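You operate a simulated robot arm through the tools that you are given. There is no shell and no other tool. Be economical: measure what you need, move in short steps, check, and stop when the job is done.

Carry out the task below with a simulated robot arm. There is one attempt and no reset: what you move stays moved.

JOB
Issue two scoopfuls of yoghurt into the open grey tub and stand it in the red crate.
Fine: yellow scoop only, put back; lids on both tubs; a spill of 3 g counts as damage.

The check looks at the end state, three seconds after you hand in, the way a careful person would. Anything else that was tipped, shoved, dropped, spilled or broken makes it a failure. A push-on lid holds only when it is set on centred and level and pressed home; a screw cap is set on level and turned clockwise until tight.

ROBOT AND FRAMES
A 6-joint arm with a two-finger parallel gripper on a trunk, on a base that drives. Base frame: it is fixed to the floor where the robot stands at the start and does not move with it; the origin is under the middle of the robot, x ahead of it, y to its left, z up. Lengths are in m, angles in degrees, forces in N, time in s.
With the tool pointing down near the work surface it reaches from about 0.16 to 0.84 m from the robot's upright axis, wherever it stands. Its first joint turns from -166.0 to 166.0 degrees. Places, roughly: inside of the red crate [-2, -0.6, 0.6]; top of the aisle bench [0.5, -0.5, 0.9]; yellow scoop (25x9x9 cm) [0.5, -0.6, 0.9]. Payload 3.91 kg.
Tool frame: the origin (TCP) lies between the finger pads and is the grasp point; the fingertips stand 0.03 m ahead of it; z points along the fingers, y is the line along which they close. Largest opening 0.11 m; finger width 0.02, thickness 0.01; the body of the gripper, 0.048 by 0.112 m, starts 0.055 m behind the TCP.
Orientation is that of the tool frame in the base frame, as a unit quaternion [x, y, z, w]. With the fingers straight down and closing along the base's y, the tool's x points along the base's -x, its y along +y and its z along -z.

CONTROLS
- The arm moves only by the tool arm_command. Its argument "rows" is a list of rows, each a list of 3 entries, a list of its own where there are three numbers: the shift along the base's x, y, z in m, then the turn, a rotation vector about the base's x, y, z in degrees, then the opening, from 0 (shut) to 1 (fully open). In form: [[[dx, dy, dz], [ax, ay, az], grip], ...]. A call has 1 to 10 rows; each row shifts and turns the commanded pose from where the row before left it. Each row takes 0.2 s and may step no farther than 0.05 m and 8.6 degrees from the row before; otherwise, or with a gripper value out of range, the whole call is refused. A pose out of reach is approached as far as the arm can. The call stops where the force on the tool passes 90 N (or 10 N more than at its start, if that is more) or the arm is blocked; 0.2 s more then pass. Each finger travels about 0.108 m/s and halts on what it meets, pressing with about 43 N; the grip force reading is that of the motor and also rises with nothing between the fingers. The clock runs only during rows and for 0.2 s after the last one: add rows that do not move to give the fingers time. The reply holds the time, the measured pose of the TCP, the force on the tool along the base axes, the opening and the grip force, in the units named above and with some noise, with the torque about the TCP (base axes, N m) and any sound that the robot's microphone picked up.
- Cameras (640 x 400 px; columns grow to the right, rows downward): "scene" is now at [-0.0878, -0.0198, 1.5299]; the picture's right is [-0.29, -0.96, 0.00], its down [-0.65, 0.20, -0.73] and it looks along [0.70, -0.21, -0.68] (base axes); focal length 259 px, centre (320, 200). "wrist" rides on the gripper at [0.077, 0.007, -0.114] in the tool frame; the picture's right is [-0.09, 1.00, 0.00], its down [-0.80, -0.07, -0.59] and it looks along [-0.59, -0.05, 0.80] (tool axes); focal length 270 px, centre (320, 200). There is no depth. A picture from a camera that has moved, and an enlarged one, comes with that camera's place and axes in the base frame and with its lens. The place of the scene camera against the robot may be out by one fixed shift of up to 0.012 m in any direction.
- capture(camera): a new picture of that camera. It takes no simulated time.
- lift_body(by): slides the trunk up (or, below 0, down) by that many m; the arm and the scene camera ride with it, the base frame stays. It gives what a move gives, with no picture.
- steer(legs): drives the robot by 1 to 6 legs, each [ahead, left, turn to the left] in m, m and degrees, along the robot's own axes; the way and the turn of a leg run together, so that a leg with both is an arc; at most 1.5 m and 180 degrees a leg. The arm and the cameras ride along, it lands a little off, and it stops where it bumps. It gives what a move gives.
- head_to(pan, tilt): turns the head with the scene camera to pan (to the left, within 86 degrees either way) and tilt (down, from -29 to 69), counted from straight ahead of the robot. It gives what a move gives.
- close_up(camera, box): a new picture of the part [left, top, right, bottom] of that camera's present view, enlarged. It takes no simulated time.
- close_job(): hands the job in; it is judged then, once.

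Work in short steps. Places have to be worked out from the pictures, the camera data and where the tool is seen: move nearer, look again, correct. Check each grasp and each placing, and mend what went wrong. You have 120 turns and 90 pictures in all, those below and enlarged ones among them. Open the gripper and draw the arm clear of the work before you hand the job in, unless the task says otherwise; then end with one line.

The tools are called by a JSON object that holds its "fn" and its "kwargs". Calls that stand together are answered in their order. arm_command: Moves the arm, as the interface text tells. Its arguments: {"type":"object","properties":{"rows":{"type":"array","items":{"type":"array"}}},"required":["rows"]} The other tools are called the same way: lift_body (by) slides the trunk up or down; steer (legs) drives the base; head_to (pan, tilt) turns the head that bears the scene camera; capture (camera) takes a picture; close_up (camera, box) takes an enlarged picture of a part of a camera's view; close_job () hands the job in.

At the start:

```text
clock: 0.0
eef_pos: [0.3543, -0.2575, 1.2515]
tcp_rot: [0.0, 1.0, 0.0, 0.001]
ft_force: [0.2, 1.0, 0.0]
wrist_torque: [0.03, 0.0, 0.03]
finger_gap: 0.1098
gripper_force: 0.1
trunk travel left (down, up): [-0.475, 0.065]
robot x, y, heading: [0.0007, 0.0022, 0.0]
head pan, tilt: [-16.7, 43.0]
```

scene: 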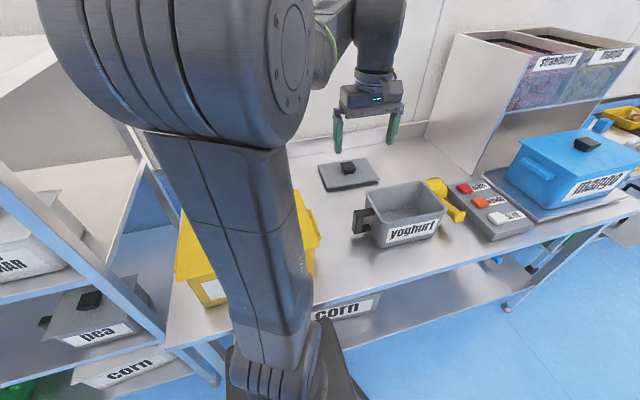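
wrist: 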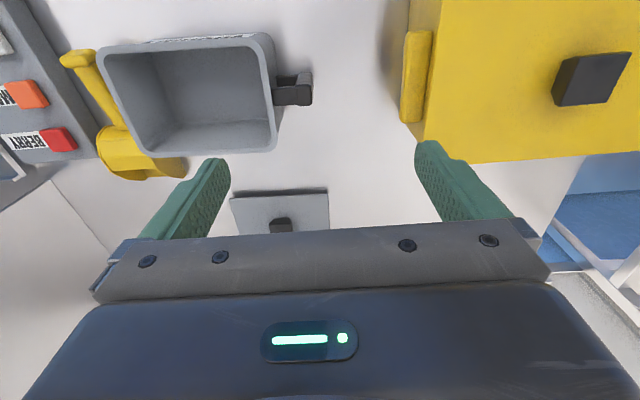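

The view shows an open grey tub marked yoghurt, its lid on the bench, a yellow tub, a button panel and the yellow scoop. I'll look closer at the scene before moving anything.

{"fn": "close_up", "kwargs": {"camera": "scene", "box": [300, 120, 640, 300]}}

{"fn": "close_up", "kwargs": {"camera": "wrist", "box": [0, 0, 340, 240]}}

{"fn": "head_to", "kwargs": {"pan": -60, "tilt": 30}}

```text
1.88 times, centred on (470, 210) of scene
camera zoom: at [-0.0878, -0.0198, 1.5299], right [-0.29, -0.96, 0.0], down [-0.65, 0.2, -0.73], along [0.7, -0.21, -0.68], focal length 488 px, centre (38, 181)
```

zoom: 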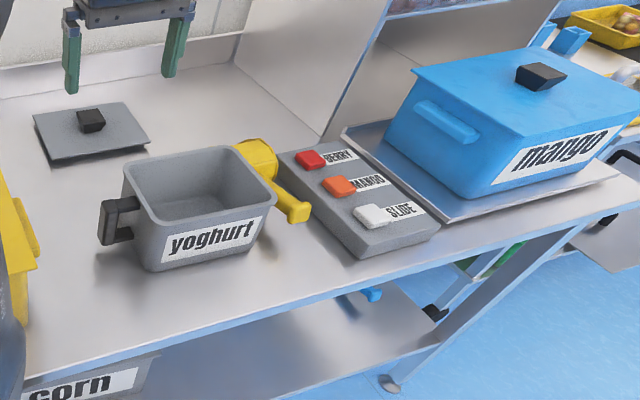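

```text
1.67 times, centred on (170, 120) of wrist
camera zoom: at [0.2779, -0.2497, 1.3655], right [0.09, 1.0, 0.0], down [0.8, -0.07, 0.59], along [0.59, -0.05, -0.8], focal length 450 px, centre (570, 333)
```

zoom: 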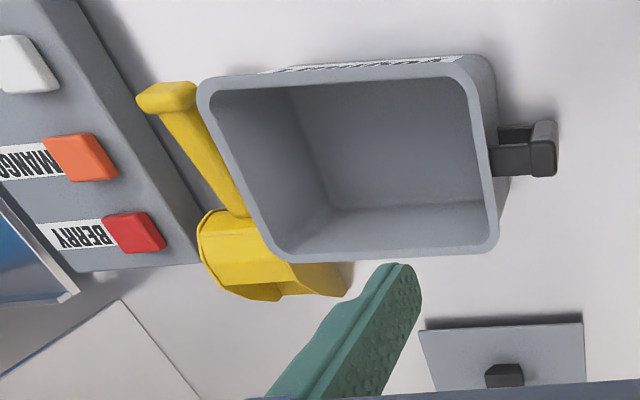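

```text
clock: 1.1
eef_pos: [0.3554, -0.2571, 1.2509]
tcp_rot: [0.0, 1.0, -0.001, 0.0]
ft_force: [-0.6, -0.5, 0.3]
wrist_torque: [-0.02, -0.01, 0.02]
finger_gap: 0.11
gripper_force: 0.0
trunk travel left (down, up): [-0.475, 0.065]
robot x, y, heading: [0.0007, -0.0007, -0.0]
head pan, tilt: [-60.0, 30.0]
```

The tub is empty. I still need to find the yoghurt source and the red crate, so I'll keep looking around.

{"fn": "capture", "kwargs": {"camera": "scene"}}

{"fn": "head_to", "kwargs": {"pan": 30, "tilt": 40}}

{"fn": "capture", "kwargs": {"camera": "scene"}}

{"fn": "head_to", "kwargs": {"pan": 80, "tilt": 35}}

{"fn": "capture", "kwargs": {"camera": "scene"}}

```text
85 pictures are left
camera scene: at [-0.1219, -0.0743, 1.5497], right [-0.87, -0.5, 0.0], down [-0.25, 0.43, -0.87], along [0.43, -0.75, -0.5], focal length 259 px, centre (320, 200)
```

scene: 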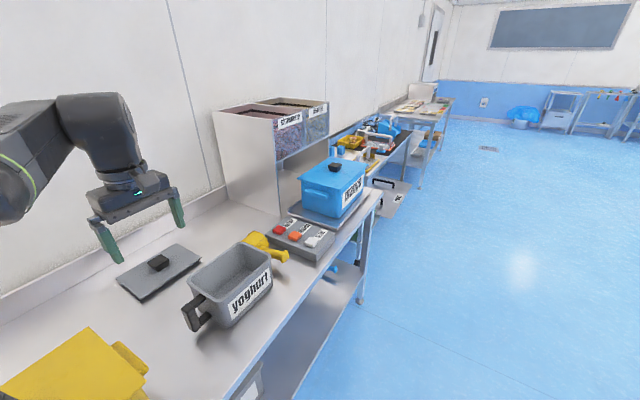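

```text
clock: 2.8
eef_pos: [0.3536, -0.2573, 1.2505]
tcp_rot: [0.0, 1.0, 0.0, 0.001]
ft_force: [-0.2, 1.5, -0.6]
wrist_torque: [0.02, -0.03, -0.01]
finger_gap: 0.1099
gripper_force: 0.0
trunk travel left (down, up): [-0.475, 0.065]
robot x, y, heading: [0.0047, -0.0002, 0.0]
head pan, tilt: [30.0, 40.0]
```

```text
84 pictures are left
camera scene: at [-0.0935, 0.0464, 1.5344], right [0.5, -0.87, 0.0], down [-0.56, -0.32, -0.77], along [0.66, 0.38, -0.64], focal length 259 px, centre (320, 200)
```

scene: 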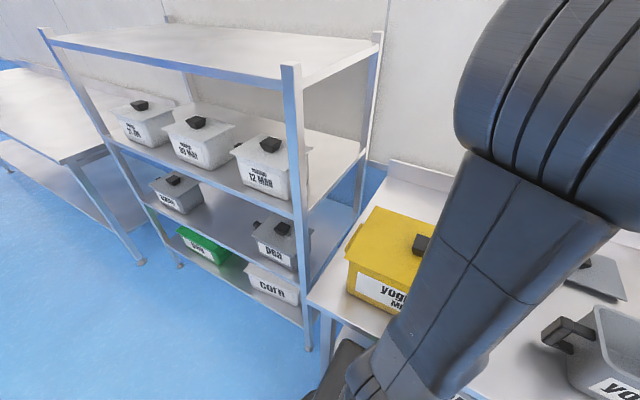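

```text
clock: 3.9
eef_pos: [0.3529, -0.257, 1.2509]
tcp_rot: [0.0, 1.0, 0.0, 0.0]
ft_force: [-1.4, 0.1, -0.6]
wrist_torque: [0.03, -0.03, -0.01]
finger_gap: 0.11
gripper_force: 0.1
trunk travel left (down, up): [-0.475, 0.065]
robot x, y, heading: [0.0002, -0.0021, -0.0]
head pan, tilt: [80.0, 35.0]
```

```text
83 pictures are left
camera scene: at [-0.1518, 0.0907, 1.5419], right [0.98, -0.17, 0.0], down [-0.1, -0.56, -0.82], along [0.14, 0.81, -0.57], focal length 259 px, centre (320, 200)
```

scene: 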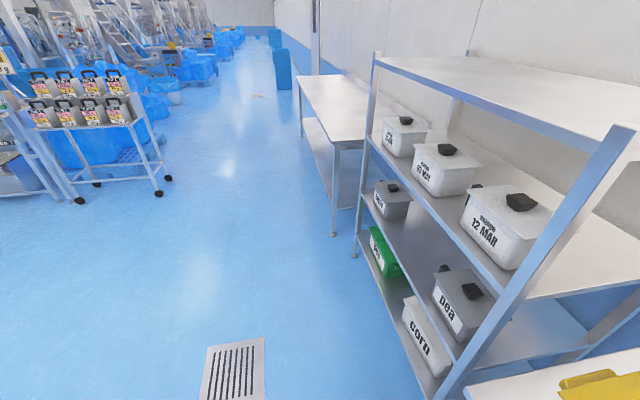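

The rack holds dated white tubs, and the yellow tub's label starts with "yoghurt". I'll zoom in on the labels.

{"fn": "close_up", "kwargs": {"camera": "scene", "box": [350, 100, 570, 270]}}

{"fn": "close_up", "kwargs": {"camera": "scene", "box": [350, 170, 530, 390]}}

{"fn": "head_to", "kwargs": {"pan": 25, "tilt": 50}}

{"fn": "close_up", "kwargs": {"camera": "scene", "box": [220, 100, 520, 290]}}

```text
2.35 times, centred on (460, 185) of scene
camera zoom: at [-0.1518, 0.0907, 1.5419], right [0.98, -0.17, 0.0], down [-0.1, -0.56, -0.82], along [0.14, 0.81, -0.57], focal length 609 px, centre (-9, 235)
```

zoom: 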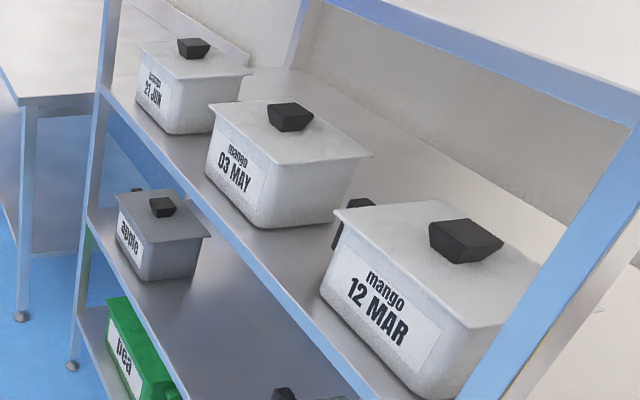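

```text
1.82 times, centred on (440, 280) of scene
camera zoom: at [-0.1518, 0.0907, 1.5419], right [0.98, -0.17, 0.0], down [-0.1, -0.56, -0.82], along [0.14, 0.81, -0.57], focal length 471 px, centre (102, 54)
```

zoom: 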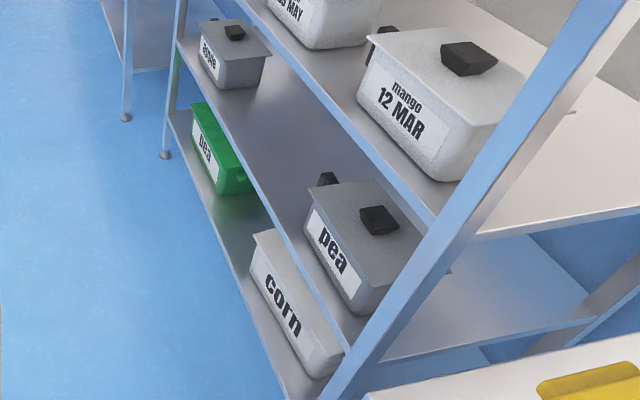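

```text
clock: 5.2
eef_pos: [0.354, -0.2579, 1.2517]
tcp_rot: [0.0, 1.0, 0.0, -0.001]
ft_force: [0.8, -0.2, -0.7]
wrist_torque: [-0.02, -0.01, -0.03]
finger_gap: 0.1101
gripper_force: 0.2
trunk travel left (down, up): [-0.475, 0.065]
robot x, y, heading: [0.0023, -0.0005, 0.1]
head pan, tilt: [25.0, 50.0]
```

```text
2.11 times, centred on (370, 195) of scene
camera zoom: at [-0.0974, 0.0366, 1.5202], right [0.42, -0.91, 0.0], down [-0.69, -0.32, -0.64], along [0.58, 0.27, -0.77], focal length 545 px, centre (215, 210)
```

zoom: 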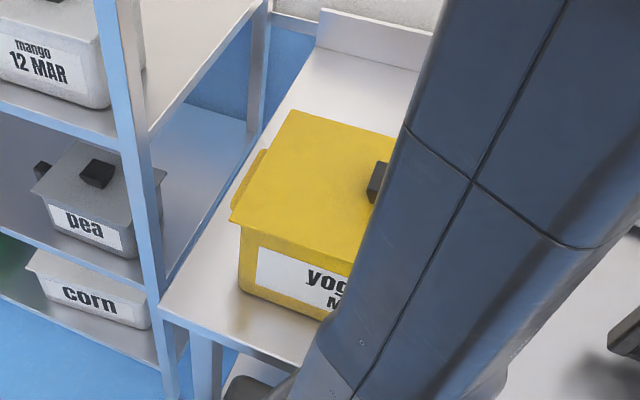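

The yellow tub is the yoghurt source. I'll move the arm to the right, staying high, so the wrist camera sees the scoop and the scene camera gets a clear view of the yellow tub.

{"fn": "arm_command", "kwargs": {"rows": [[[-0.02, -0.042, 0], [0, 0, 0], 1], [[-0.02, -0.042, 0], [0, 0, 0], 1], [[-0.02, -0.042, 0], [0, 0, 0], 1], [[-0.02, -0.042, 0], [0, 0, 0], 1], [[-0.02, -0.042, 0], [0, 0, 0], 1], [[-0.02, -0.042, 0], [0, 0, 0], 1], [[-0.02, -0.042, 0], [0, 0, 0], 1], [[0, 0, 0], [0, 0, 0], 1]]}}

{"fn": "capture", "kwargs": {"camera": "wrist"}}

{"fn": "capture", "kwargs": {"camera": "scene"}}

```text
clock: 7.0
eef_pos: [0.2132, -0.5525, 1.2519]
tcp_rot: [0.0, 1.0, 0.0, 0.0]
ft_force: [-0.7, -0.2, 0.1]
wrist_torque: [0.01, 0.01, -0.01]
finger_gap: 0.1099
gripper_force: 0.0
trunk travel left (down, up): [-0.475, 0.065]
robot x, y, heading: [0.0004, 0.0007, -0.3]
head pan, tilt: [25.0, 50.0]
```

```text
79 pictures are left
camera wrist: at [0.137, -0.5439, 1.3661], right [0.09, 1.0, 0.0], down [0.8, -0.07, 0.59], along [0.59, -0.05, -0.8], focal length 270 px, centre (320, 200)
```

wrist: 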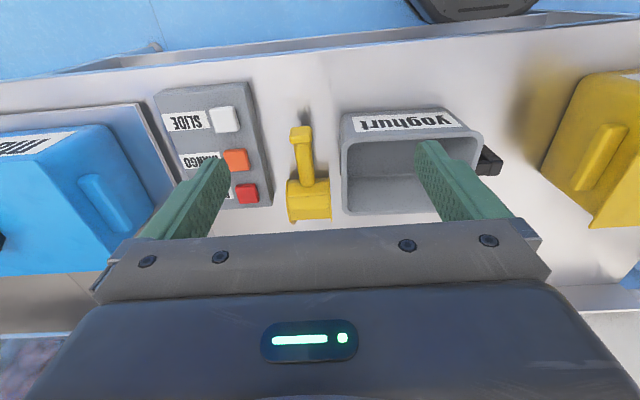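

```text
78 pictures are left
camera scene: at [-0.0975, 0.0367, 1.5202], right [0.42, -0.91, 0.0], down [-0.69, -0.32, -0.64], along [0.58, 0.27, -0.77], focal length 259 px, centre (320, 200)
```

scene: 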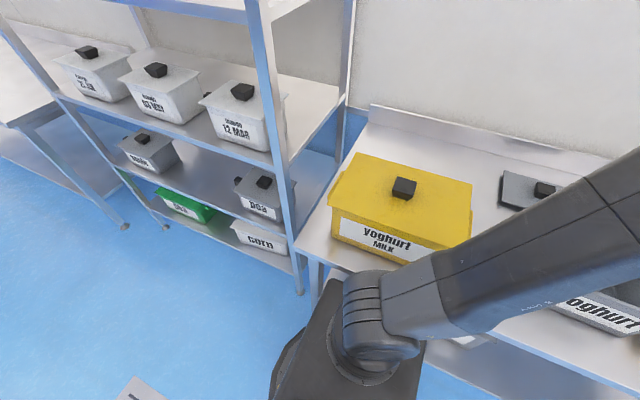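

The yellow tub is labelled "yoghurt MILK". I'll zoom in on the scoop to see how it lies.

{"fn": "close_up", "kwargs": {"camera": "wrist", "box": [240, 100, 380, 240]}}

{"fn": "head_to", "kwargs": {"pan": -45, "tilt": 45}}

{"fn": "capture", "kwargs": {"camera": "scene"}}

```text
2.86 times, centred on (310, 170) of wrist
camera zoom: at [0.137, -0.5439, 1.3661], right [0.09, 1.0, 0.0], down [0.8, -0.07, 0.59], along [0.59, -0.05, -0.8], focal length 772 px, centre (349, 286)
```

zoom: 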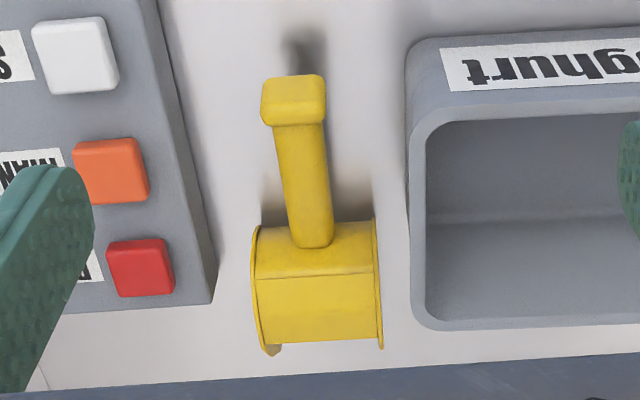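

```text
clock: 8.4
eef_pos: [0.2129, -0.551, 1.251]
tcp_rot: [0.0, 1.0, 0.0, 0.001]
ft_force: [-0.8, 0.0, 0.3]
wrist_torque: [0.02, 0.02, 0.02]
finger_gap: 0.1103
gripper_force: 0.0
trunk travel left (down, up): [-0.475, 0.065]
robot x, y, heading: [0.0006, 0.0021, -0.0]
head pan, tilt: [-45.0, 45.0]
```

```text
76 pictures are left
camera scene: at [-0.1096, -0.0536, 1.5271], right [-0.71, -0.71, 0.0], down [-0.5, 0.5, -0.71], along [0.5, -0.5, -0.71], focal length 259 px, centre (320, 200)
```

scene: 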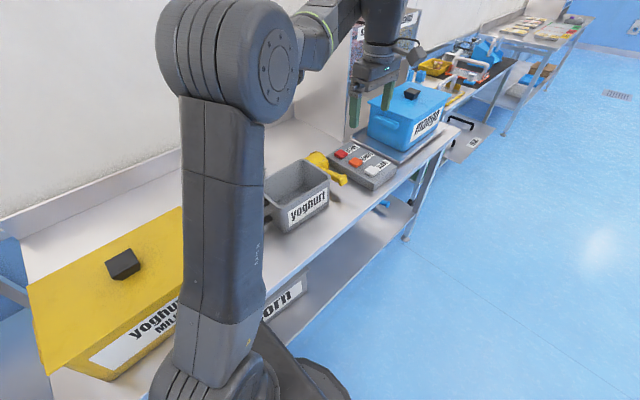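

The scoop's handle rises toward the robot, but I can't read the bowl's shape from here. I'll lower the arm for a nearer, more oblique look.

{"fn": "arm_command", "kwargs": {"rows": [[[-0.01, -0.01, -0.045], [0, 0, 0], 1], [[-0.01, -0.01, -0.045], [0, 0, 0], 1], [[-0.01, -0.01, -0.045], [0, 0, 0], 1], [[-0.01, -0.01, -0.03], [0, 0, 0], 1], [[-0.01, 0, 0], [0, 0, 0], 1]]}}

{"fn": "capture", "kwargs": {"camera": "wrist"}}

{"fn": "close_up", "kwargs": {"camera": "scene", "box": [250, 120, 400, 240]}}

```text
clock: 9.6
eef_pos: [0.1649, -0.5916, 1.0854]
tcp_rot: [-0.001, 1.0, -0.001, 0.0]
ft_force: [-0.9, -0.4, 1.0]
wrist_torque: [-0.01, 0.0, 0.03]
finger_gap: 0.1098
gripper_force: 0.1
trunk travel left (down, up): [-0.475, 0.065]
robot x, y, heading: [0.0034, 0.002, 0.4]
head pan, tilt: [-45.0, 45.0]
```

```text
75 pictures are left
camera wrist: at [0.0882, -0.5839, 1.2004], right [0.09, 1.0, 0.0], down [0.8, -0.07, 0.59], along [0.59, -0.05, -0.8], focal length 270 px, centre (320, 200)
```

wrist: 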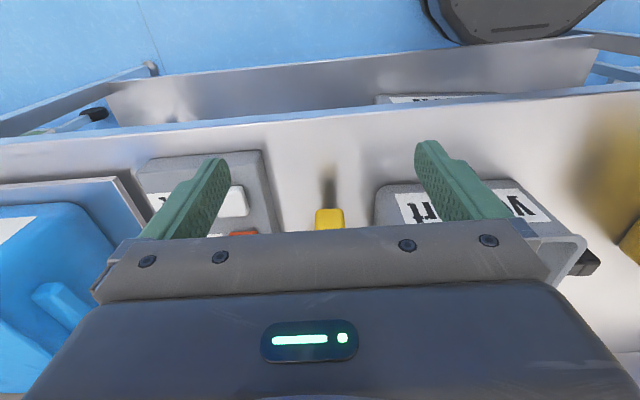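

```text
3.33 times, centred on (325, 180) of scene
camera zoom: at [-0.11, -0.0536, 1.5271], right [-0.71, -0.71, 0.0], down [-0.5, 0.5, -0.71], along [0.5, -0.5, -0.71], focal length 863 px, centre (303, 267)
```

zoom: 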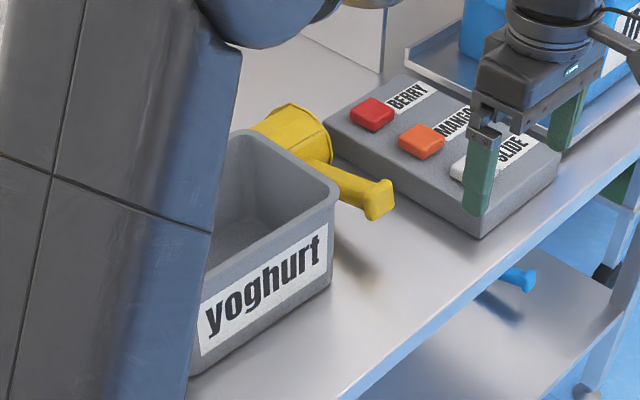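

The camera is too low there and the gripper hides the scoop. I'll go up and forward for a steeper view of the bowl.

{"fn": "arm_command", "kwargs": {"rows": [[[0.0, 0, 0.045], [0, 0, 0], 1], [[0.02, 0, 0.045], [0, 0, 0], 1], [[0.045, 0, 0.0], [0, 0, 0], 1], [[0.045, 0, 0.0], [0, 0, 0], 1], [[0.045, 0, 0], [0, 0, 0], 1], [[0.0, 0, 0], [0, 0, 0], 1]]}}

{"fn": "close_up", "kwargs": {"camera": "wrist", "box": [200, 0, 440, 240]}}

```text
clock: 11.0
eef_pos: [0.3187, -0.5906, 1.1769]
tcp_rot: [-0.001, 1.0, 0.0, 0.0]
ft_force: [-0.5, 0.0, -0.6]
wrist_torque: [0.0, 0.02, 0.05]
finger_gap: 0.1097
gripper_force: 0.0
trunk travel left (down, up): [-0.475, 0.065]
robot x, y, heading: [-0.0001, -0.0006, 0.0]
head pan, tilt: [-45.0, 45.0]
```

```text
1.67 times, centred on (320, 120) of wrist
camera zoom: at [0.2434, -0.5836, 1.2911], right [0.09, 1.0, 0.0], down [0.8, -0.07, 0.59], along [0.59, -0.05, -0.8], focal length 450 px, centre (320, 333)
```

zoom: 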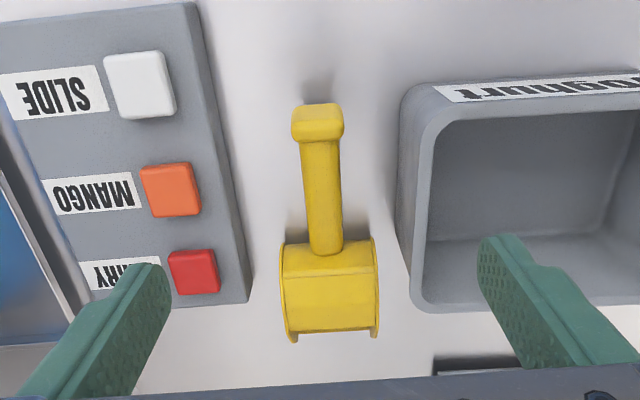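

From above the bowl looks boxy and I can't tell which way it opens. I'll yaw the wrist 90° and view the scoop from the side, above the tub.

{"fn": "arm_command", "kwargs": {"rows": [[[0.01, 0.02, 0], [0, 0, -8.2], 1], [[0.01, 0.02, 0], [0, 0, -8.2], 1], [[0.01, 0.02, 0], [0, 0, -8.2], 1], [[0.01, 0.02, 0], [0, 0, -8.2], 1], [[0.01, 0.02, 0], [0, 0, -8.2], 1], [[0.01, 0.02, 0], [0, 0, -8.2], 1], [[0.01, 0.02, 0], [0, 0, -8.2], 1], [[0.01, 0.02, 0], [0, 0, -8.2], 1], [[0.01, 0.02, 0], [0, 0, -8.2], 1], [[0.01, 0.02, 0], [0, 0, -8.2], 1]]}}

{"fn": "arm_command", "kwargs": {"rows": [[[0.01, 0.02, -0.02], [0, 0, -8], 1], [[0.0, 0.02, -0.02], [0, 0, 0], 1], [[0.0, 0.0, 0], [0, 0, 0], 1]]}}

{"fn": "capture", "kwargs": {"camera": "wrist"}}

```text
clock: 13.2
eef_pos: [0.4195, -0.3926, 1.1756]
tcp_rot: [0.656, 0.755, 0.0, 0.0]
ft_force: [0.8, 0.7, -0.4]
wrist_torque: [0.01, 0.03, 0.01]
finger_gap: 0.1096
gripper_force: 0.0
trunk travel left (down, up): [-0.475, 0.065]
robot x, y, heading: [-0.0004, -0.0006, -0.1]
head pan, tilt: [-45.0, 45.0]
```

```text
clock: 14.0
eef_pos: [0.4301, -0.3518, 1.1356]
tcp_rot: [0.707, 0.707, 0.0, 0.0]
ft_force: [1.2, -0.2, -0.2]
wrist_torque: [0.0, 0.01, 0.0]
finger_gap: 0.11
gripper_force: 0.0
trunk travel left (down, up): [-0.475, 0.065]
robot x, y, heading: [0.0022, 0.0049, -0.4]
head pan, tilt: [-45.0, 45.0]
```

```text
72 pictures are left
camera wrist: at [0.4373, -0.2738, 1.2498], right [1.0, -0.09, 0.0], down [-0.07, -0.8, 0.59], along [-0.05, -0.59, -0.8], focal length 270 px, centre (320, 200)
```

wrist: 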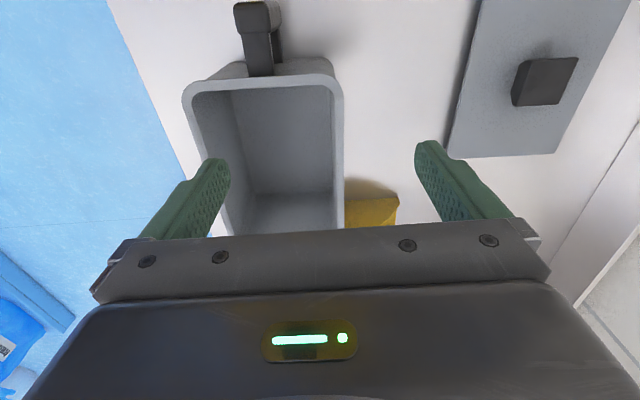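

The scoop is hidden behind the gripper, so I'll back off in +y.

{"fn": "arm_command", "kwargs": {"rows": [[[0.0, 0.04, 0.01], [0, 0, 0], 1], [[0.0, 0.04, 0.01], [0, 0, 0], 1], [[0.0, 0.04, 0.0], [0, 0, 0], 1], [[0.0, 0.02, 0], [0, 0, 0], 1], [[0.0, 0.0, 0], [0, 0, 0], 1]]}}

{"fn": "capture", "kwargs": {"camera": "wrist"}}

{"fn": "close_up", "kwargs": {"camera": "wrist", "box": [230, 80, 430, 230]}}

```text
clock: 15.2
eef_pos: [0.43, -0.2127, 1.1557]
tcp_rot: [0.707, 0.707, 0.0, 0.0]
ft_force: [0.4, -0.2, -0.4]
wrist_torque: [0.0, 0.0, 0.01]
finger_gap: 0.1101
gripper_force: 0.1
trunk travel left (down, up): [-0.475, 0.065]
robot x, y, heading: [0.0024, 0.0006, -0.2]
head pan, tilt: [-45.0, 45.0]
```

```text
71 pictures are left
camera wrist: at [0.4374, -0.1338, 1.2697], right [1.0, -0.09, 0.0], down [-0.07, -0.8, 0.59], along [-0.05, -0.59, -0.8], focal length 270 px, centre (320, 200)
```

wrist: 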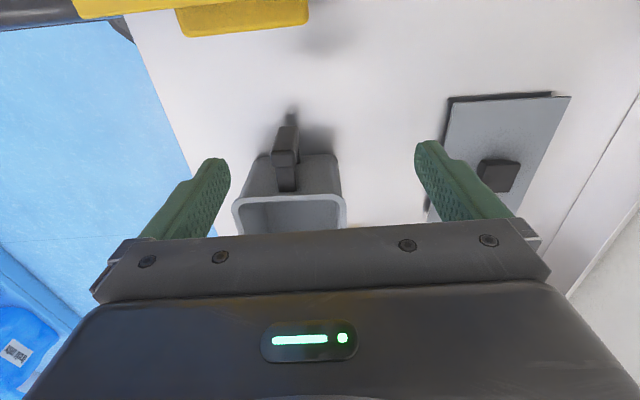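

```text
2.67 times, centred on (330, 155) of wrist
camera zoom: at [0.4374, -0.1338, 1.2697], right [1.0, -0.09, 0.0], down [-0.07, -0.8, 0.59], along [-0.05, -0.59, -0.8], focal length 721 px, centre (293, 320)
```

zoom: 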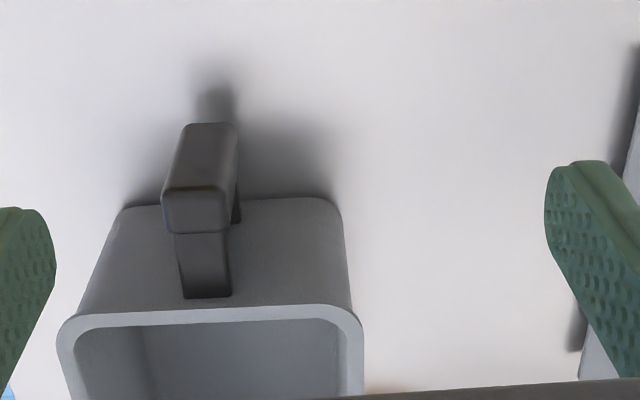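

Far objects sit lower in this image, so I need more pitch. I'll tilt the tool so the camera looks more level toward the scoop.

{"fn": "arm_command", "kwargs": {"rows": [[[0.0, -0.02, 0.015], [-7, 0, 0], 1], [[0.0, -0.02, 0.015], [-7, 0, 0], 1], [[0.0, -0.02, 0.015], [-7, 0, 0], 1], [[0.0, -0.02, 0.015], [-7, 0, 0], 1], [[0.02, -0.02, 0.0], [-7, 0, 0], 1], [[0, 0, 0], [0, 0, 0], 1]]}}

{"fn": "capture", "kwargs": {"camera": "wrist"}}

```text
clock: 16.6
eef_pos: [0.4494, -0.3122, 1.2165]
tcp_rot: [0.674, 0.674, -0.213, 0.213]
ft_force: [-0.1, -0.2, 0.2]
wrist_torque: [-0.01, 0.02, 0.02]
finger_gap: 0.11
gripper_force: 0.0
trunk travel left (down, up): [-0.475, 0.065]
robot x, y, heading: [0.0027, -0.004, 0.3]
head pan, tilt: [-45.0, 45.0]
```

```text
69 pictures are left
camera wrist: at [0.4563, -0.1825, 1.2652], right [1.0, -0.07, 0.05], down [-0.07, -0.31, 0.95], along [-0.05, -0.95, -0.32], focal length 270 px, centre (320, 200)
```

wrist: 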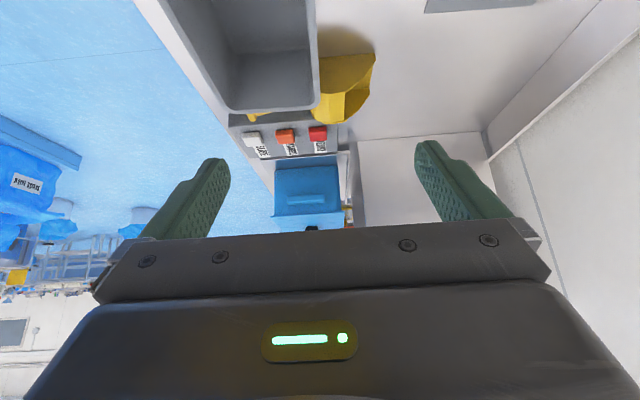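

{"fn": "close_up", "kwargs": {"camera": "wrist", "box": [220, 20, 420, 150]}}

```text
3.08 times, centred on (320, 85) of wrist
camera zoom: at [0.4563, -0.1825, 1.2652], right [1.0, -0.07, 0.05], down [-0.07, -0.31, 0.95], along [-0.05, -0.95, -0.32], focal length 832 px, centre (320, 554)
```

zoom: 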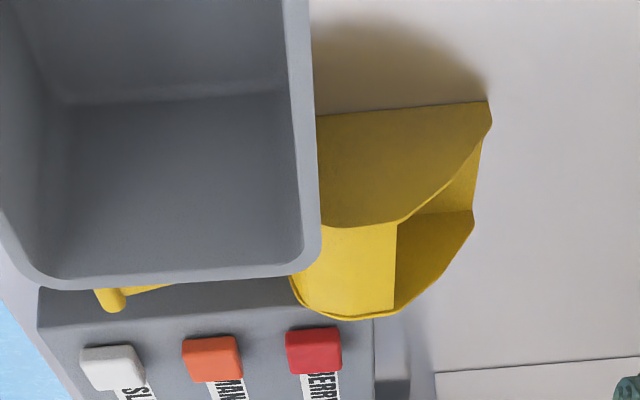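

The scoop is clearer now. It has a flat floor on the bench and a partly hooded bowl with its mouth toward +x; the handle points toward the robot. Next I'll measure the bench depth, both lids and the yellow tub with the scene camera.

{"fn": "head_to", "kwargs": {"pan": 10, "tilt": 45}}

{"fn": "capture", "kwargs": {"camera": "scene"}}

```text
clock: 17.8
eef_pos: [0.4486, -0.3129, 1.2152]
tcp_rot: [0.674, 0.674, -0.213, 0.213]
ft_force: [0.8, -0.2, 0.4]
wrist_torque: [0.01, 0.0, 0.01]
finger_gap: 0.1101
gripper_force: 0.1
trunk travel left (down, up): [-0.475, 0.065]
robot x, y, heading: [-0.0008, 0.0031, 0.2]
head pan, tilt: [10.0, 45.0]
```

```text
67 pictures are left
camera scene: at [-0.087, 0.018, 1.5271], right [0.17, -0.98, 0.0], down [-0.7, -0.12, -0.71], along [0.7, 0.12, -0.71], focal length 259 px, centre (320, 200)
```

scene: 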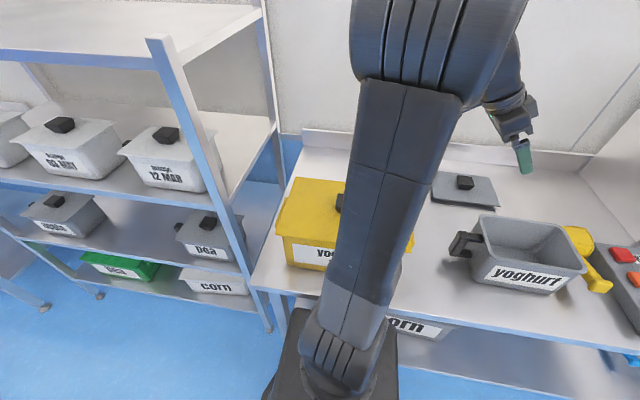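

The bench spans about x 0.2–0.85. The yellow lid's top is at z≈1.04 and its knob near (0.357, 0.03). I'll bring the tool upright again and move over the yellow lid for a closer look.

{"fn": "arm_command", "kwargs": {"rows": [[[-0.01, 0.03, 0.005], [7, 0, 0], 1], [[-0.01, 0.03, 0.005], [7, 0, 0], 1], [[-0.01, 0.03, 0.005], [7, 0, 0], 1], [[-0.01, 0.03, 0.005], [7, 0, 0], 1], [[-0.01, 0.03, 0.005], [7, 0, 0], 1], [[-0.01, 0.03, 0.005], [0, 0, 8.18], 1], [[-0.01, 0.03, 0.005], [0, 0, 8.18], 1], [[-0.01, 0.03, 0], [0, 0, 8.18], 1], [[-0.01, 0.03, 0], [0, 0, 8.18], 1], [[-0.01, 0.03, 0], [0, 0, 8.18], 1]]}}

{"fn": "arm_command", "kwargs": {"rows": [[[-0.01, 0.02, 0], [0, 0, 8.18], 1], [[-0.01, 0.02, 0], [0, 0, 8.18], 1], [[-0.01, 0, 0], [0, 0, 8.18], 1], [[-0.01, 0, 0], [0, 0, 8.18], 1], [[-0.01, 0, 0], [0, 0, 8.18], 1], [[0, 0, 0], [0, 0, 8.18], 1], [[0, 0, 0], [0, 0, 0], 1]]}}

{"fn": "capture", "kwargs": {"camera": "wrist"}}

```text
clock: 20.0
eef_pos: [0.3491, -0.0124, 1.2513]
tcp_rot: [0.414, 0.91, 0.0, 0.001]
ft_force: [0.4, 0.2, 0.1]
wrist_torque: [0.01, -0.02, 0.02]
finger_gap: 0.1096
gripper_force: 0.1
trunk travel left (down, up): [-0.475, 0.065]
robot x, y, heading: [0.001, 0.003, -0.2]
head pan, tilt: [10.0, 45.0]
```

```text
clock: 21.6
eef_pos: [0.3014, 0.0293, 1.2486]
tcp_rot: [-0.001, 1.0, -0.002, -0.004]
ft_force: [-0.6, 0.3, -0.3]
wrist_torque: [-0.03, 0.0, -0.04]
finger_gap: 0.11
gripper_force: 0.1
trunk travel left (down, up): [-0.475, 0.065]
robot x, y, heading: [-0.0022, 0.0002, 0.1]
head pan, tilt: [10.0, 45.0]
```

```text
66 pictures are left
camera wrist: at [0.2255, 0.0373, 1.364], right [0.09, 1.0, 0.0], down [0.81, -0.07, 0.59], along [0.59, -0.05, -0.81], focal length 270 px, centre (320, 200)
```

wrist: 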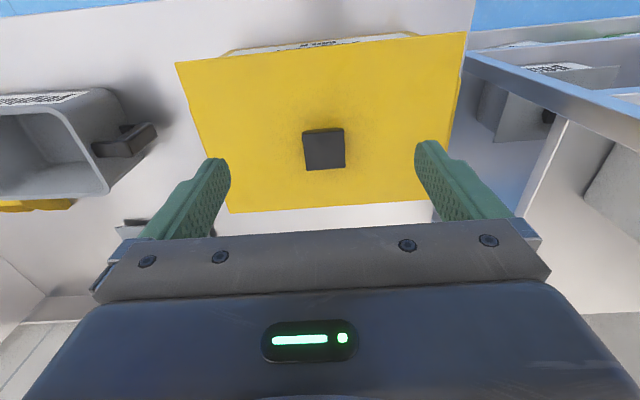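

The knob is at about (0.366, 0.032), roughly 5 cm wide, and the lid is 0.21×0.31. I'll move over it and descend partway.

{"fn": "arm_command", "kwargs": {"rows": [[[0.033, 0.001, -0.02], [0, 0, 0], 1], [[0.032, 0.001, -0.03], [0, 0, 0], 1], [[0, 0, -0.04], [0, 0, 0], 1], [[0, 0, -0.03], [0, 0, 0], 1], [[0, 0, -0.02], [0, 0, 0], 1], [[0, 0, 0], [0, 0, 0], 1]]}}

{"fn": "capture", "kwargs": {"camera": "wrist"}}

{"fn": "capture", "kwargs": {"camera": "scene"}}

```text
clock: 23.0
eef_pos: [0.3632, 0.0298, 1.1113]
tcp_rot: [0.0, 1.0, 0.0, 0.0]
ft_force: [-0.1, -0.6, 0.6]
wrist_torque: [-0.02, 0.0, 0.0]
finger_gap: 0.1099
gripper_force: 0.1
trunk travel left (down, up): [-0.475, 0.065]
robot x, y, heading: [-0.0021, 0.0034, 0.5]
head pan, tilt: [10.0, 45.0]
```

```text
65 pictures are left
camera wrist: at [0.2871, 0.0387, 1.2254], right [0.09, 1.0, 0.0], down [0.8, -0.07, 0.59], along [0.59, -0.05, -0.8], focal length 270 px, centre (320, 200)
```

wrist: 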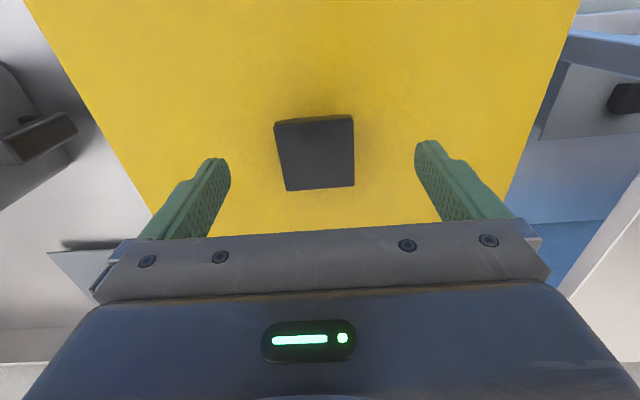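

```text
64 pictures are left
camera scene: at [-0.0872, 0.0181, 1.5271], right [0.17, -0.98, 0.0], down [-0.7, -0.12, -0.71], along [0.7, 0.12, -0.71], focal length 259 px, centre (320, 200)
```

scene: 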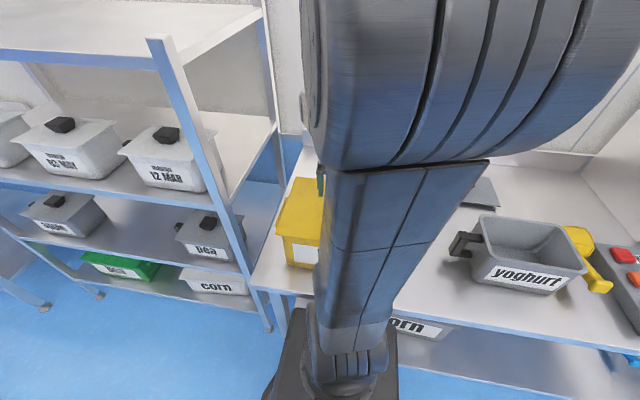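

Re-triangulated, the knob top is at (0.362, 0.03, ~1.08), right under the TCP. I'll descend and close on it.

{"fn": "arm_command", "kwargs": {"rows": [[[0, 0, -0.015], [0, 0, 0], 1], [[0, 0, -0.015], [0, 0, 0], 1], [[0, 0, -0.008], [0, 0, 0], 1], [[0, 0, 0], [0, 0, 0], 0.2], [[0, 0, 0], [0, 0, 0], 0.2], [[0, 0, 0], [0, 0, 0], 0.2]]}}

```text
clock: 24.4
eef_pos: [0.3634, 0.0297, 1.0728]
tcp_rot: [-0.001, 1.0, 0.0, 0.0]
ft_force: [0.4, 0.3, 0.3]
wrist_torque: [-0.01, -0.02, -0.01]
finger_gap: 0.0491
gripper_force: 43.3
trunk travel left (down, up): [-0.475, 0.065]
robot x, y, heading: [-0.0016, -0.002, 0.0]
head pan, tilt: [10.0, 45.0]
```

The knob is gripped at 49 mm with no side force. I'll pull straight up.

{"fn": "arm_command", "kwargs": {"rows": [[[0, 0, 0.005], [0, 0, 0], 0.2], [[0, 0, 0.005], [0, 0, 0], 0.2], [[0, 0, 0.01], [0, 0, 0], 0.2], [[0, 0, 0.02], [0, 0, 0], 0.2], [[0, 0, 0.03], [0, 0, 0], 0.2], [[0, 0, 0.0], [0, 0, 0], 0.2]]}}

{"fn": "capture", "kwargs": {"camera": "wrist"}}

{"fn": "capture", "kwargs": {"camera": "scene"}}

```text
clock: 25.8
eef_pos: [0.3645, 0.0295, 1.1436]
tcp_rot: [0.001, 1.0, -0.001, 0.0]
ft_force: [-0.2, 0.1, -1.2]
wrist_torque: [-0.04, 0.02, -0.05]
finger_gap: 0.0492
gripper_force: 42.4
trunk travel left (down, up): [-0.475, 0.065]
robot x, y, heading: [0.0018, 0.0001, -0.2]
head pan, tilt: [10.0, 45.0]
```

```text
63 pictures are left
camera wrist: at [0.2874, 0.0383, 1.2579], right [0.09, 1.0, 0.0], down [0.8, -0.07, 0.59], along [0.59, -0.05, -0.8], focal length 270 px, centre (320, 200)
```

wrist: 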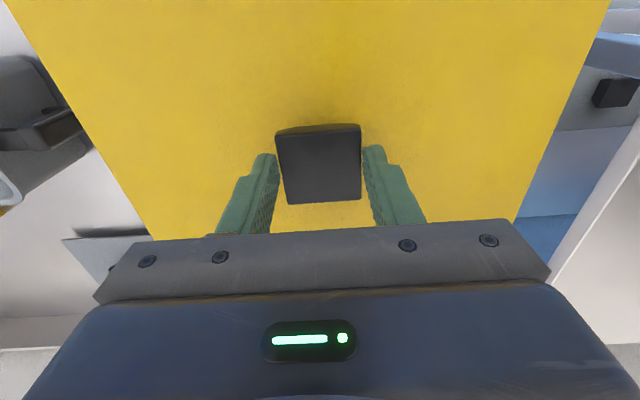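

```text
62 pictures are left
camera scene: at [-0.087, 0.0181, 1.5271], right [0.17, -0.98, 0.0], down [-0.7, -0.12, -0.71], along [0.7, 0.12, -0.71], focal length 259 px, centre (320, 200)
```

scene: 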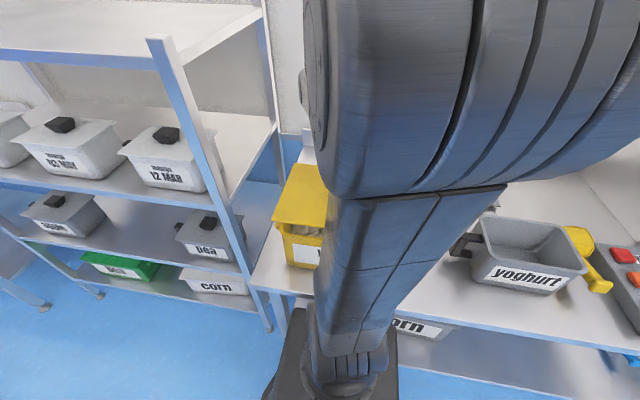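

The lid is off and the yoghurt is visible in the tub. I'll carry the lid back to the free bench area at about (0.665, 0.03) and set it down.

{"fn": "arm_command", "kwargs": {"rows": [[[0.04, 0, 0.02], [0, 0, 0], 0.2], [[0.04, 0, 0.0], [0, 0, 0], 0.2], [[0.04, 0, 0.0], [0, 0, 0], 0.2], [[0.04, 0, 0], [0, 0, 0], 0.2], [[0.04, 0, 0], [0, 0, 0], 0.2], [[0.04, 0, 0.0], [0, 0, 0], 0.2], [[0.04, 0, 0.0], [0, 0, 0], 0.2], [[0.02, 0, 0.0], [0, 0, 0], 0.2], [[0, 0, 0.0], [0, 0, 0], 0.2]]}}

{"fn": "capture", "kwargs": {"camera": "wrist"}}

{"fn": "capture", "kwargs": {"camera": "scene"}}

```text
clock: 27.8
eef_pos: [0.6649, 0.0287, 1.1627]
tcp_rot: [0.0, 1.0, 0.001, 0.0]
ft_force: [0.0, 0.6, -1.0]
wrist_torque: [-0.01, 0.06, -0.02]
finger_gap: 0.0493
gripper_force: 42.6
trunk travel left (down, up): [-0.475, 0.065]
robot x, y, heading: [-0.0011, 0.0008, -0.1]
head pan, tilt: [10.0, 45.0]
```

```text
61 pictures are left
camera wrist: at [0.5885, 0.0379, 1.2774], right [0.09, 1.0, 0.0], down [0.8, -0.07, 0.59], along [0.59, -0.05, -0.8], focal length 270 px, centre (320, 200)
```

wrist: 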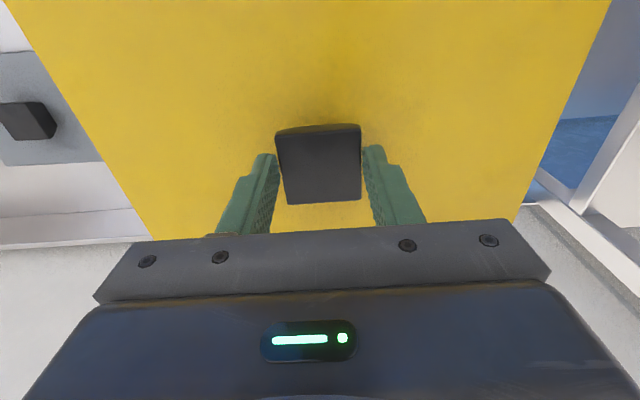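

```text
60 pictures are left
camera scene: at [-0.087, 0.0181, 1.5271], right [0.17, -0.98, 0.0], down [-0.7, -0.12, -0.71], along [0.7, 0.12, -0.71], focal length 259 px, centre (320, 200)
```

scene: 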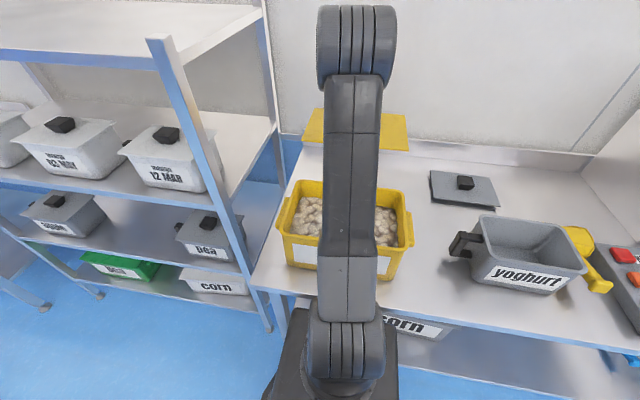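

The bench space under the lid is clear. I'll shift slightly away from the edges and lower the lid.

{"fn": "arm_command", "kwargs": {"rows": [[[-0.02, -0.02, -0.04], [0, 0, 0], 0.2], [[0, 0, -0.05], [0, 0, 0], 0.2], [[0, 0, -0.05], [0, 0, 0], 0.2], [[0, 0, -0.05], [0, 0, 0], 0.2], [[0, 0, -0.015], [0, 0, 0], 0.2], [[0, 0, -0.01], [0, 0, 0], 0.2], [[0, 0, -0.006], [0, 0, 0], 0.2]]}}

```text
clock: 29.4
eef_pos: [0.644, 0.0107, 0.9448]
tcp_rot: [-0.001, 1.0, -0.001, 0.005]
ft_force: [4.2, -1.1, 39.8]
wrist_torque: [-0.05, -0.02, 0.0]
finger_gap: 0.0491
gripper_force: 42.9
trunk travel left (down, up): [-0.475, 0.065]
robot x, y, heading: [0.0025, 0.0029, 0.0]
head pan, tilt: [10.0, 45.0]
```

It made contact at z=0.945. I'll ease off the pressure, release and rise.

{"fn": "arm_command", "kwargs": {"rows": [[[0, 0, 0.005], [0, 0, 0], 0.2], [[0, 0, 0], [0, 0, 0], 0.7], [[0, 0, 0], [0, 0, 0], 0.9], [[0, 0, 0], [0, 0, 0], 0.9], [[0, 0, 0.04], [0, 0, 0], 0.9], [[0, 0, 0.05], [0, 0, 0], 0.9], [[-0.04, 0, 0.05], [0, 0, 0], 0.9], [[-0.05, 0, 0.05], [0, 0, 0], 0.9], [[-0.05, 0, 0.05], [0, 0, 0], 0.9], [[-0.05, 0, 0.05], [0, 0, 0], 0.9]]}}

{"fn": "arm_command", "kwargs": {"rows": [[[-0.05, 0, 0], [0, 0, 0], 0.9], [[-0.05, 0, 0], [0, 0, 0], 0.9], [[-0.05, 0, 0], [0, 0, 0], 0.9], [[-0.04, 0, 0], [0, 0, 0], 0.9], [[0, 0, 0], [0, 0, 0], 0.9]]}}

{"fn": "capture", "kwargs": {"camera": "wrist"}}

{"fn": "capture", "kwargs": {"camera": "scene"}}

```text
refused: row 7 steps farther than a row can; nothing moved
```

```text
clock: 30.6
eef_pos: [0.4545, 0.0114, 0.9423]
tcp_rot: [0.0, 1.0, 0.0, 0.0]
ft_force: [0.8, -0.1, -0.6]
wrist_torque: [-0.02, 0.0, -0.03]
finger_gap: 0.0992
gripper_force: 0.1
trunk travel left (down, up): [-0.475, 0.065]
robot x, y, heading: [0.0029, 0.0007, -0.1]
head pan, tilt: [10.0, 45.0]
```

```text
59 pictures are left
camera wrist: at [0.3778, 0.019, 1.0571], right [0.09, 1.0, 0.0], down [0.8, -0.07, 0.59], along [0.59, -0.05, -0.8], focal length 270 px, centre (320, 200)
```

wrist: 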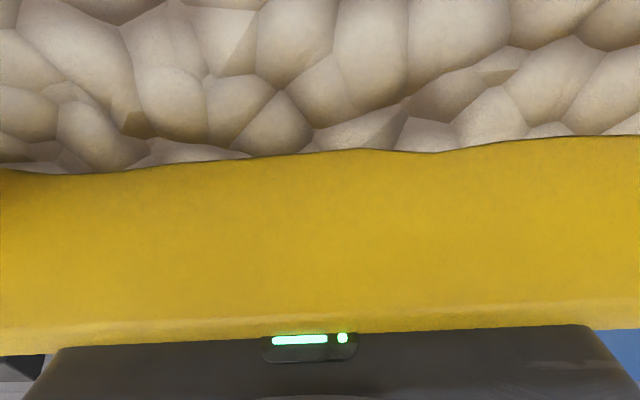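

```text
58 pictures are left
camera scene: at [-0.087, 0.0182, 1.5271], right [0.17, -0.98, 0.0], down [-0.7, -0.12, -0.71], along [0.7, 0.12, -0.71], focal length 259 px, centre (320, 200)
```

scene: 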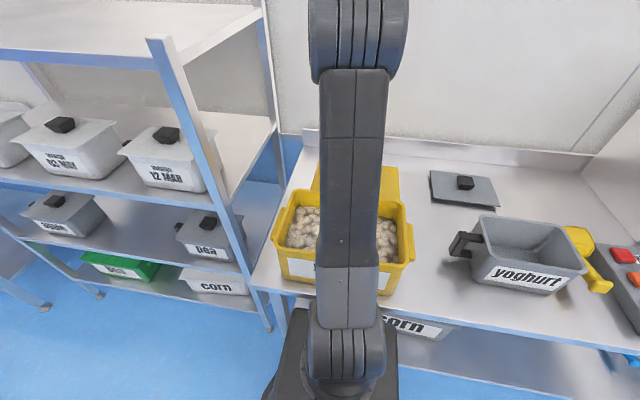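

My first call was refused (step too long) and the follow-up ran low, so the tool dragged back against the yellow tub and shifted it a few cm. That was my mistake; I'll send dependent moves one at a time. First I'll rise straight up and assess.

{"fn": "arm_command", "kwargs": {"rows": [[[0.003, 0, 0.02], [0, 0, 0], 0.9], [[0, 0, 0.04], [0, 0, 0], 0.9], [[0, 0, 0.045], [0, 0, 0], 0.9], [[0, 0, 0.045], [0, 0, 0], 0.9], [[0, 0, 0.045], [0, 0, 0], 0.9], [[0, 0, 0.045], [0, 0, 0], 0.9], [[0, 0, 0.045], [0, 0, 0], 0.9]]}}

{"fn": "capture", "kwargs": {"camera": "wrist"}}

```text
clock: 32.2
eef_pos: [0.4558, 0.0105, 1.2272]
tcp_rot: [0.0, 1.0, 0.0, -0.001]
ft_force: [0.0, -0.4, 0.1]
wrist_torque: [0.0, -0.02, 0.01]
finger_gap: 0.0989
gripper_force: 0.1
trunk travel left (down, up): [-0.475, 0.065]
robot x, y, heading: [-0.0003, -0.0034, -0.2]
head pan, tilt: [10.0, 45.0]
```

```text
57 pictures are left
camera wrist: at [0.3803, 0.0185, 1.3422], right [0.09, 1.0, 0.0], down [0.8, -0.07, 0.59], along [0.59, -0.05, -0.8], focal length 270 px, centre (320, 200)
```

wrist: 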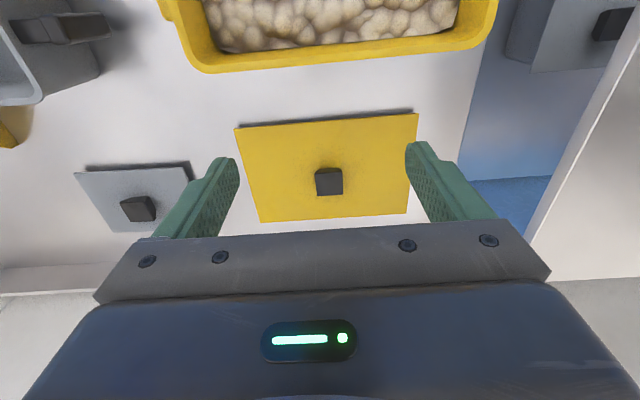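

The yellow lid lies flat at about (0.632, 0.015) and nothing spilled, but the tub moved about 2.5 cm toward the robot. I'll back the camera up to measure the tub exactly.

{"fn": "arm_command", "kwargs": {"rows": [[[-0.045, 0, 0], [0, 0, 0], 0.9], [[-0.045, 0, 0], [0, 0, 0], 0.9], [[-0.045, 0, 0], [0, 0, 0], 0.9], [[-0.03, 0, 0.02], [0, 0, 0], 0.9], [[0, 0, 0], [0, 0, 0], 0.9]]}}

{"fn": "capture", "kwargs": {"camera": "wrist"}}

```text
clock: 33.4
eef_pos: [0.2962, 0.0117, 1.2425]
tcp_rot: [0.0, 1.0, -0.004, -0.011]
ft_force: [-0.6, -0.7, -0.6]
wrist_torque: [0.0, -0.05, -0.05]
finger_gap: 0.0988
gripper_force: 0.0
trunk travel left (down, up): [-0.475, 0.065]
robot x, y, heading: [0.0004, 0.0005, -0.3]
head pan, tilt: [10.0, 45.0]
```

```text
56 pictures are left
camera wrist: at [0.2219, 0.02, 1.3582], right [0.09, 1.0, -0.01], down [0.81, -0.07, 0.58], along [0.58, -0.06, -0.82], focal length 270 px, centre (320, 200)
```

wrist: 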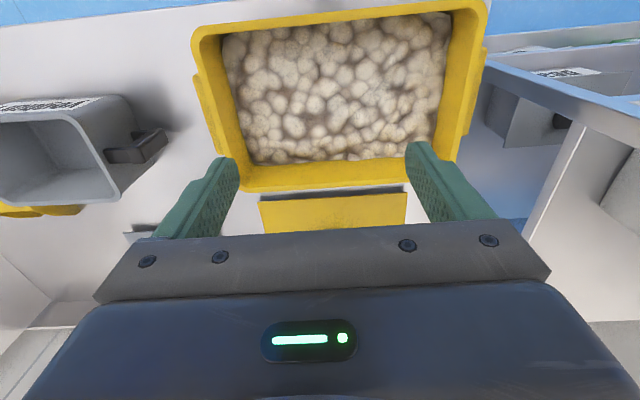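

The tub's rim is now at x 0.231–0.418, about 4 cm nearer and turned roughly 2°. I'll back the robot off for room to push it back, and this stance also suits the scooping.

{"fn": "steer", "kwargs": {"legs": [[-0.22, 0, 0], [0, -0.18, 0]]}}

```text
clock: 36.2
eef_pos: [0.076, -0.1703, 1.2421]
tcp_rot: [0.001, 1.0, -0.003, -0.009]
ft_force: [0.0, -1.4, 0.1]
wrist_torque: [0.01, -0.01, 0.01]
finger_gap: 0.0991
gripper_force: 0.0
trunk travel left (down, up): [-0.475, 0.065]
robot x, y, heading: [-0.2227, -0.1816, 0.2]
head pan, tilt: [10.0, 45.0]
```

Now I'll position in front of the tub with the fingers pitched forward, open so that two contact points square the tub, and descend in front of it.

{"fn": "arm_command", "kwargs": {"rows": [[[0.012, 0.04, 0], [0, -8, 0], 0.9], [[0.012, 0.04, 0], [0, -8, 0], 0.9], [[0.012, 0.04, 0], [0, -8, 0], 0.9], [[0.012, 0.04, 0], [0, 0, 0], 0.9], [[0.012, 0.04, 0], [0, 0, 0], 0.9], [[0.0, 0.007, -0.04], [0, 0, 0], 0.9], [[0, 0, -0.045], [0, 0, 0], 0.9], [[0, 0, -0.045], [0, 0, 0], 0.9], [[0, 0, -0.045], [0, 0, 0], 0.9], [[0, 0, -0.045], [0, 0, 0], 0.9]]}}

{"fn": "capture", "kwargs": {"camera": "wrist"}}

```text
clock: 38.4
eef_pos: [0.1362, 0.0397, 1.0223]
tcp_rot: [0.002, 0.98, -0.003, 0.197]
ft_force: [1.4, -0.2, 0.2]
wrist_torque: [0.0, -0.04, 0.01]
finger_gap: 0.099
gripper_force: 0.1
trunk travel left (down, up): [-0.475, 0.065]
robot x, y, heading: [-0.2218, -0.1784, 0.1]
head pan, tilt: [10.0, 45.0]
```

```text
55 pictures are left
camera wrist: at [0.022, 0.0468, 1.0991], right [0.09, 1.0, 0.03], down [0.51, -0.07, 0.86], along [0.86, -0.06, -0.51], focal length 270 px, centre (320, 200)
```

wrist: 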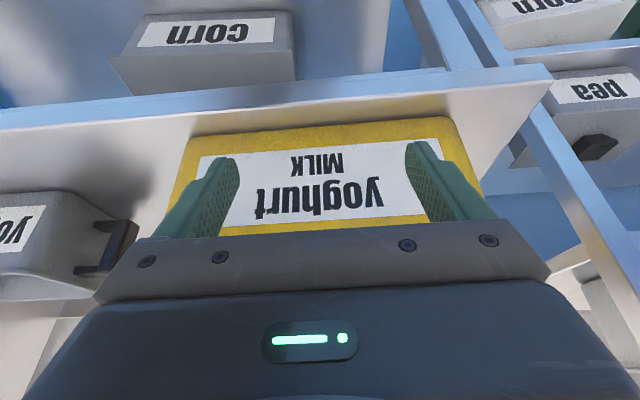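

The tub is centred between the fingers. I'll lower to z≈0.955 and advance slowly to contact.

{"fn": "arm_command", "kwargs": {"rows": [[[0, -0.005, -0.04], [0, 0, 0], 0.9], [[0, 0, -0.027], [0, 0, 0], 0.9], [[0.03, 0, 0], [0, 0, 0], 0.9], [[0.02, 0, 0], [0, 0, 0], 0.9], [[0.01, 0, 0], [0, 0, 0], 0.9], [[0.006, 0, 0], [0, 0, 0], 0.9], [[0.006, 0, 0], [0, 0, 0], 0.9]]}}

```text
clock: 40.0
eef_pos: [0.208, 0.0318, 0.9552]
tcp_rot: [0.001, 0.98, -0.004, 0.198]
ft_force: [-1.8, 0.8, 0.8]
wrist_torque: [0.03, 0.04, 0.11]
finger_gap: 0.099
gripper_force: 0.0
trunk travel left (down, up): [-0.475, 0.065]
robot x, y, heading: [-0.2201, -0.1783, -0.1]
head pan, tilt: [10.0, 45.0]
```

There may be a first touch. I'll continue in small steps and watch the force.

{"fn": "arm_command", "kwargs": {"rows": [[[0.005, 0, 0], [0, 0, 0], 0.9], [[0.005, 0, 0], [0, 0, 0], 0.9], [[0.005, 0, 0], [0, 0, 0], 0.9]]}}

```text
clock: 40.8
eef_pos: [0.2223, 0.034, 0.9554]
tcp_rot: [0.001, 0.98, -0.002, 0.199]
ft_force: [-3.7, 0.4, 2.1]
wrist_torque: [-0.03, 0.06, -0.06]
finger_gap: 0.0986
gripper_force: 0.0
trunk travel left (down, up): [-0.475, 0.065]
robot x, y, heading: [-0.2198, -0.1775, -0.2]
head pan, tilt: [10.0, 45.0]
```

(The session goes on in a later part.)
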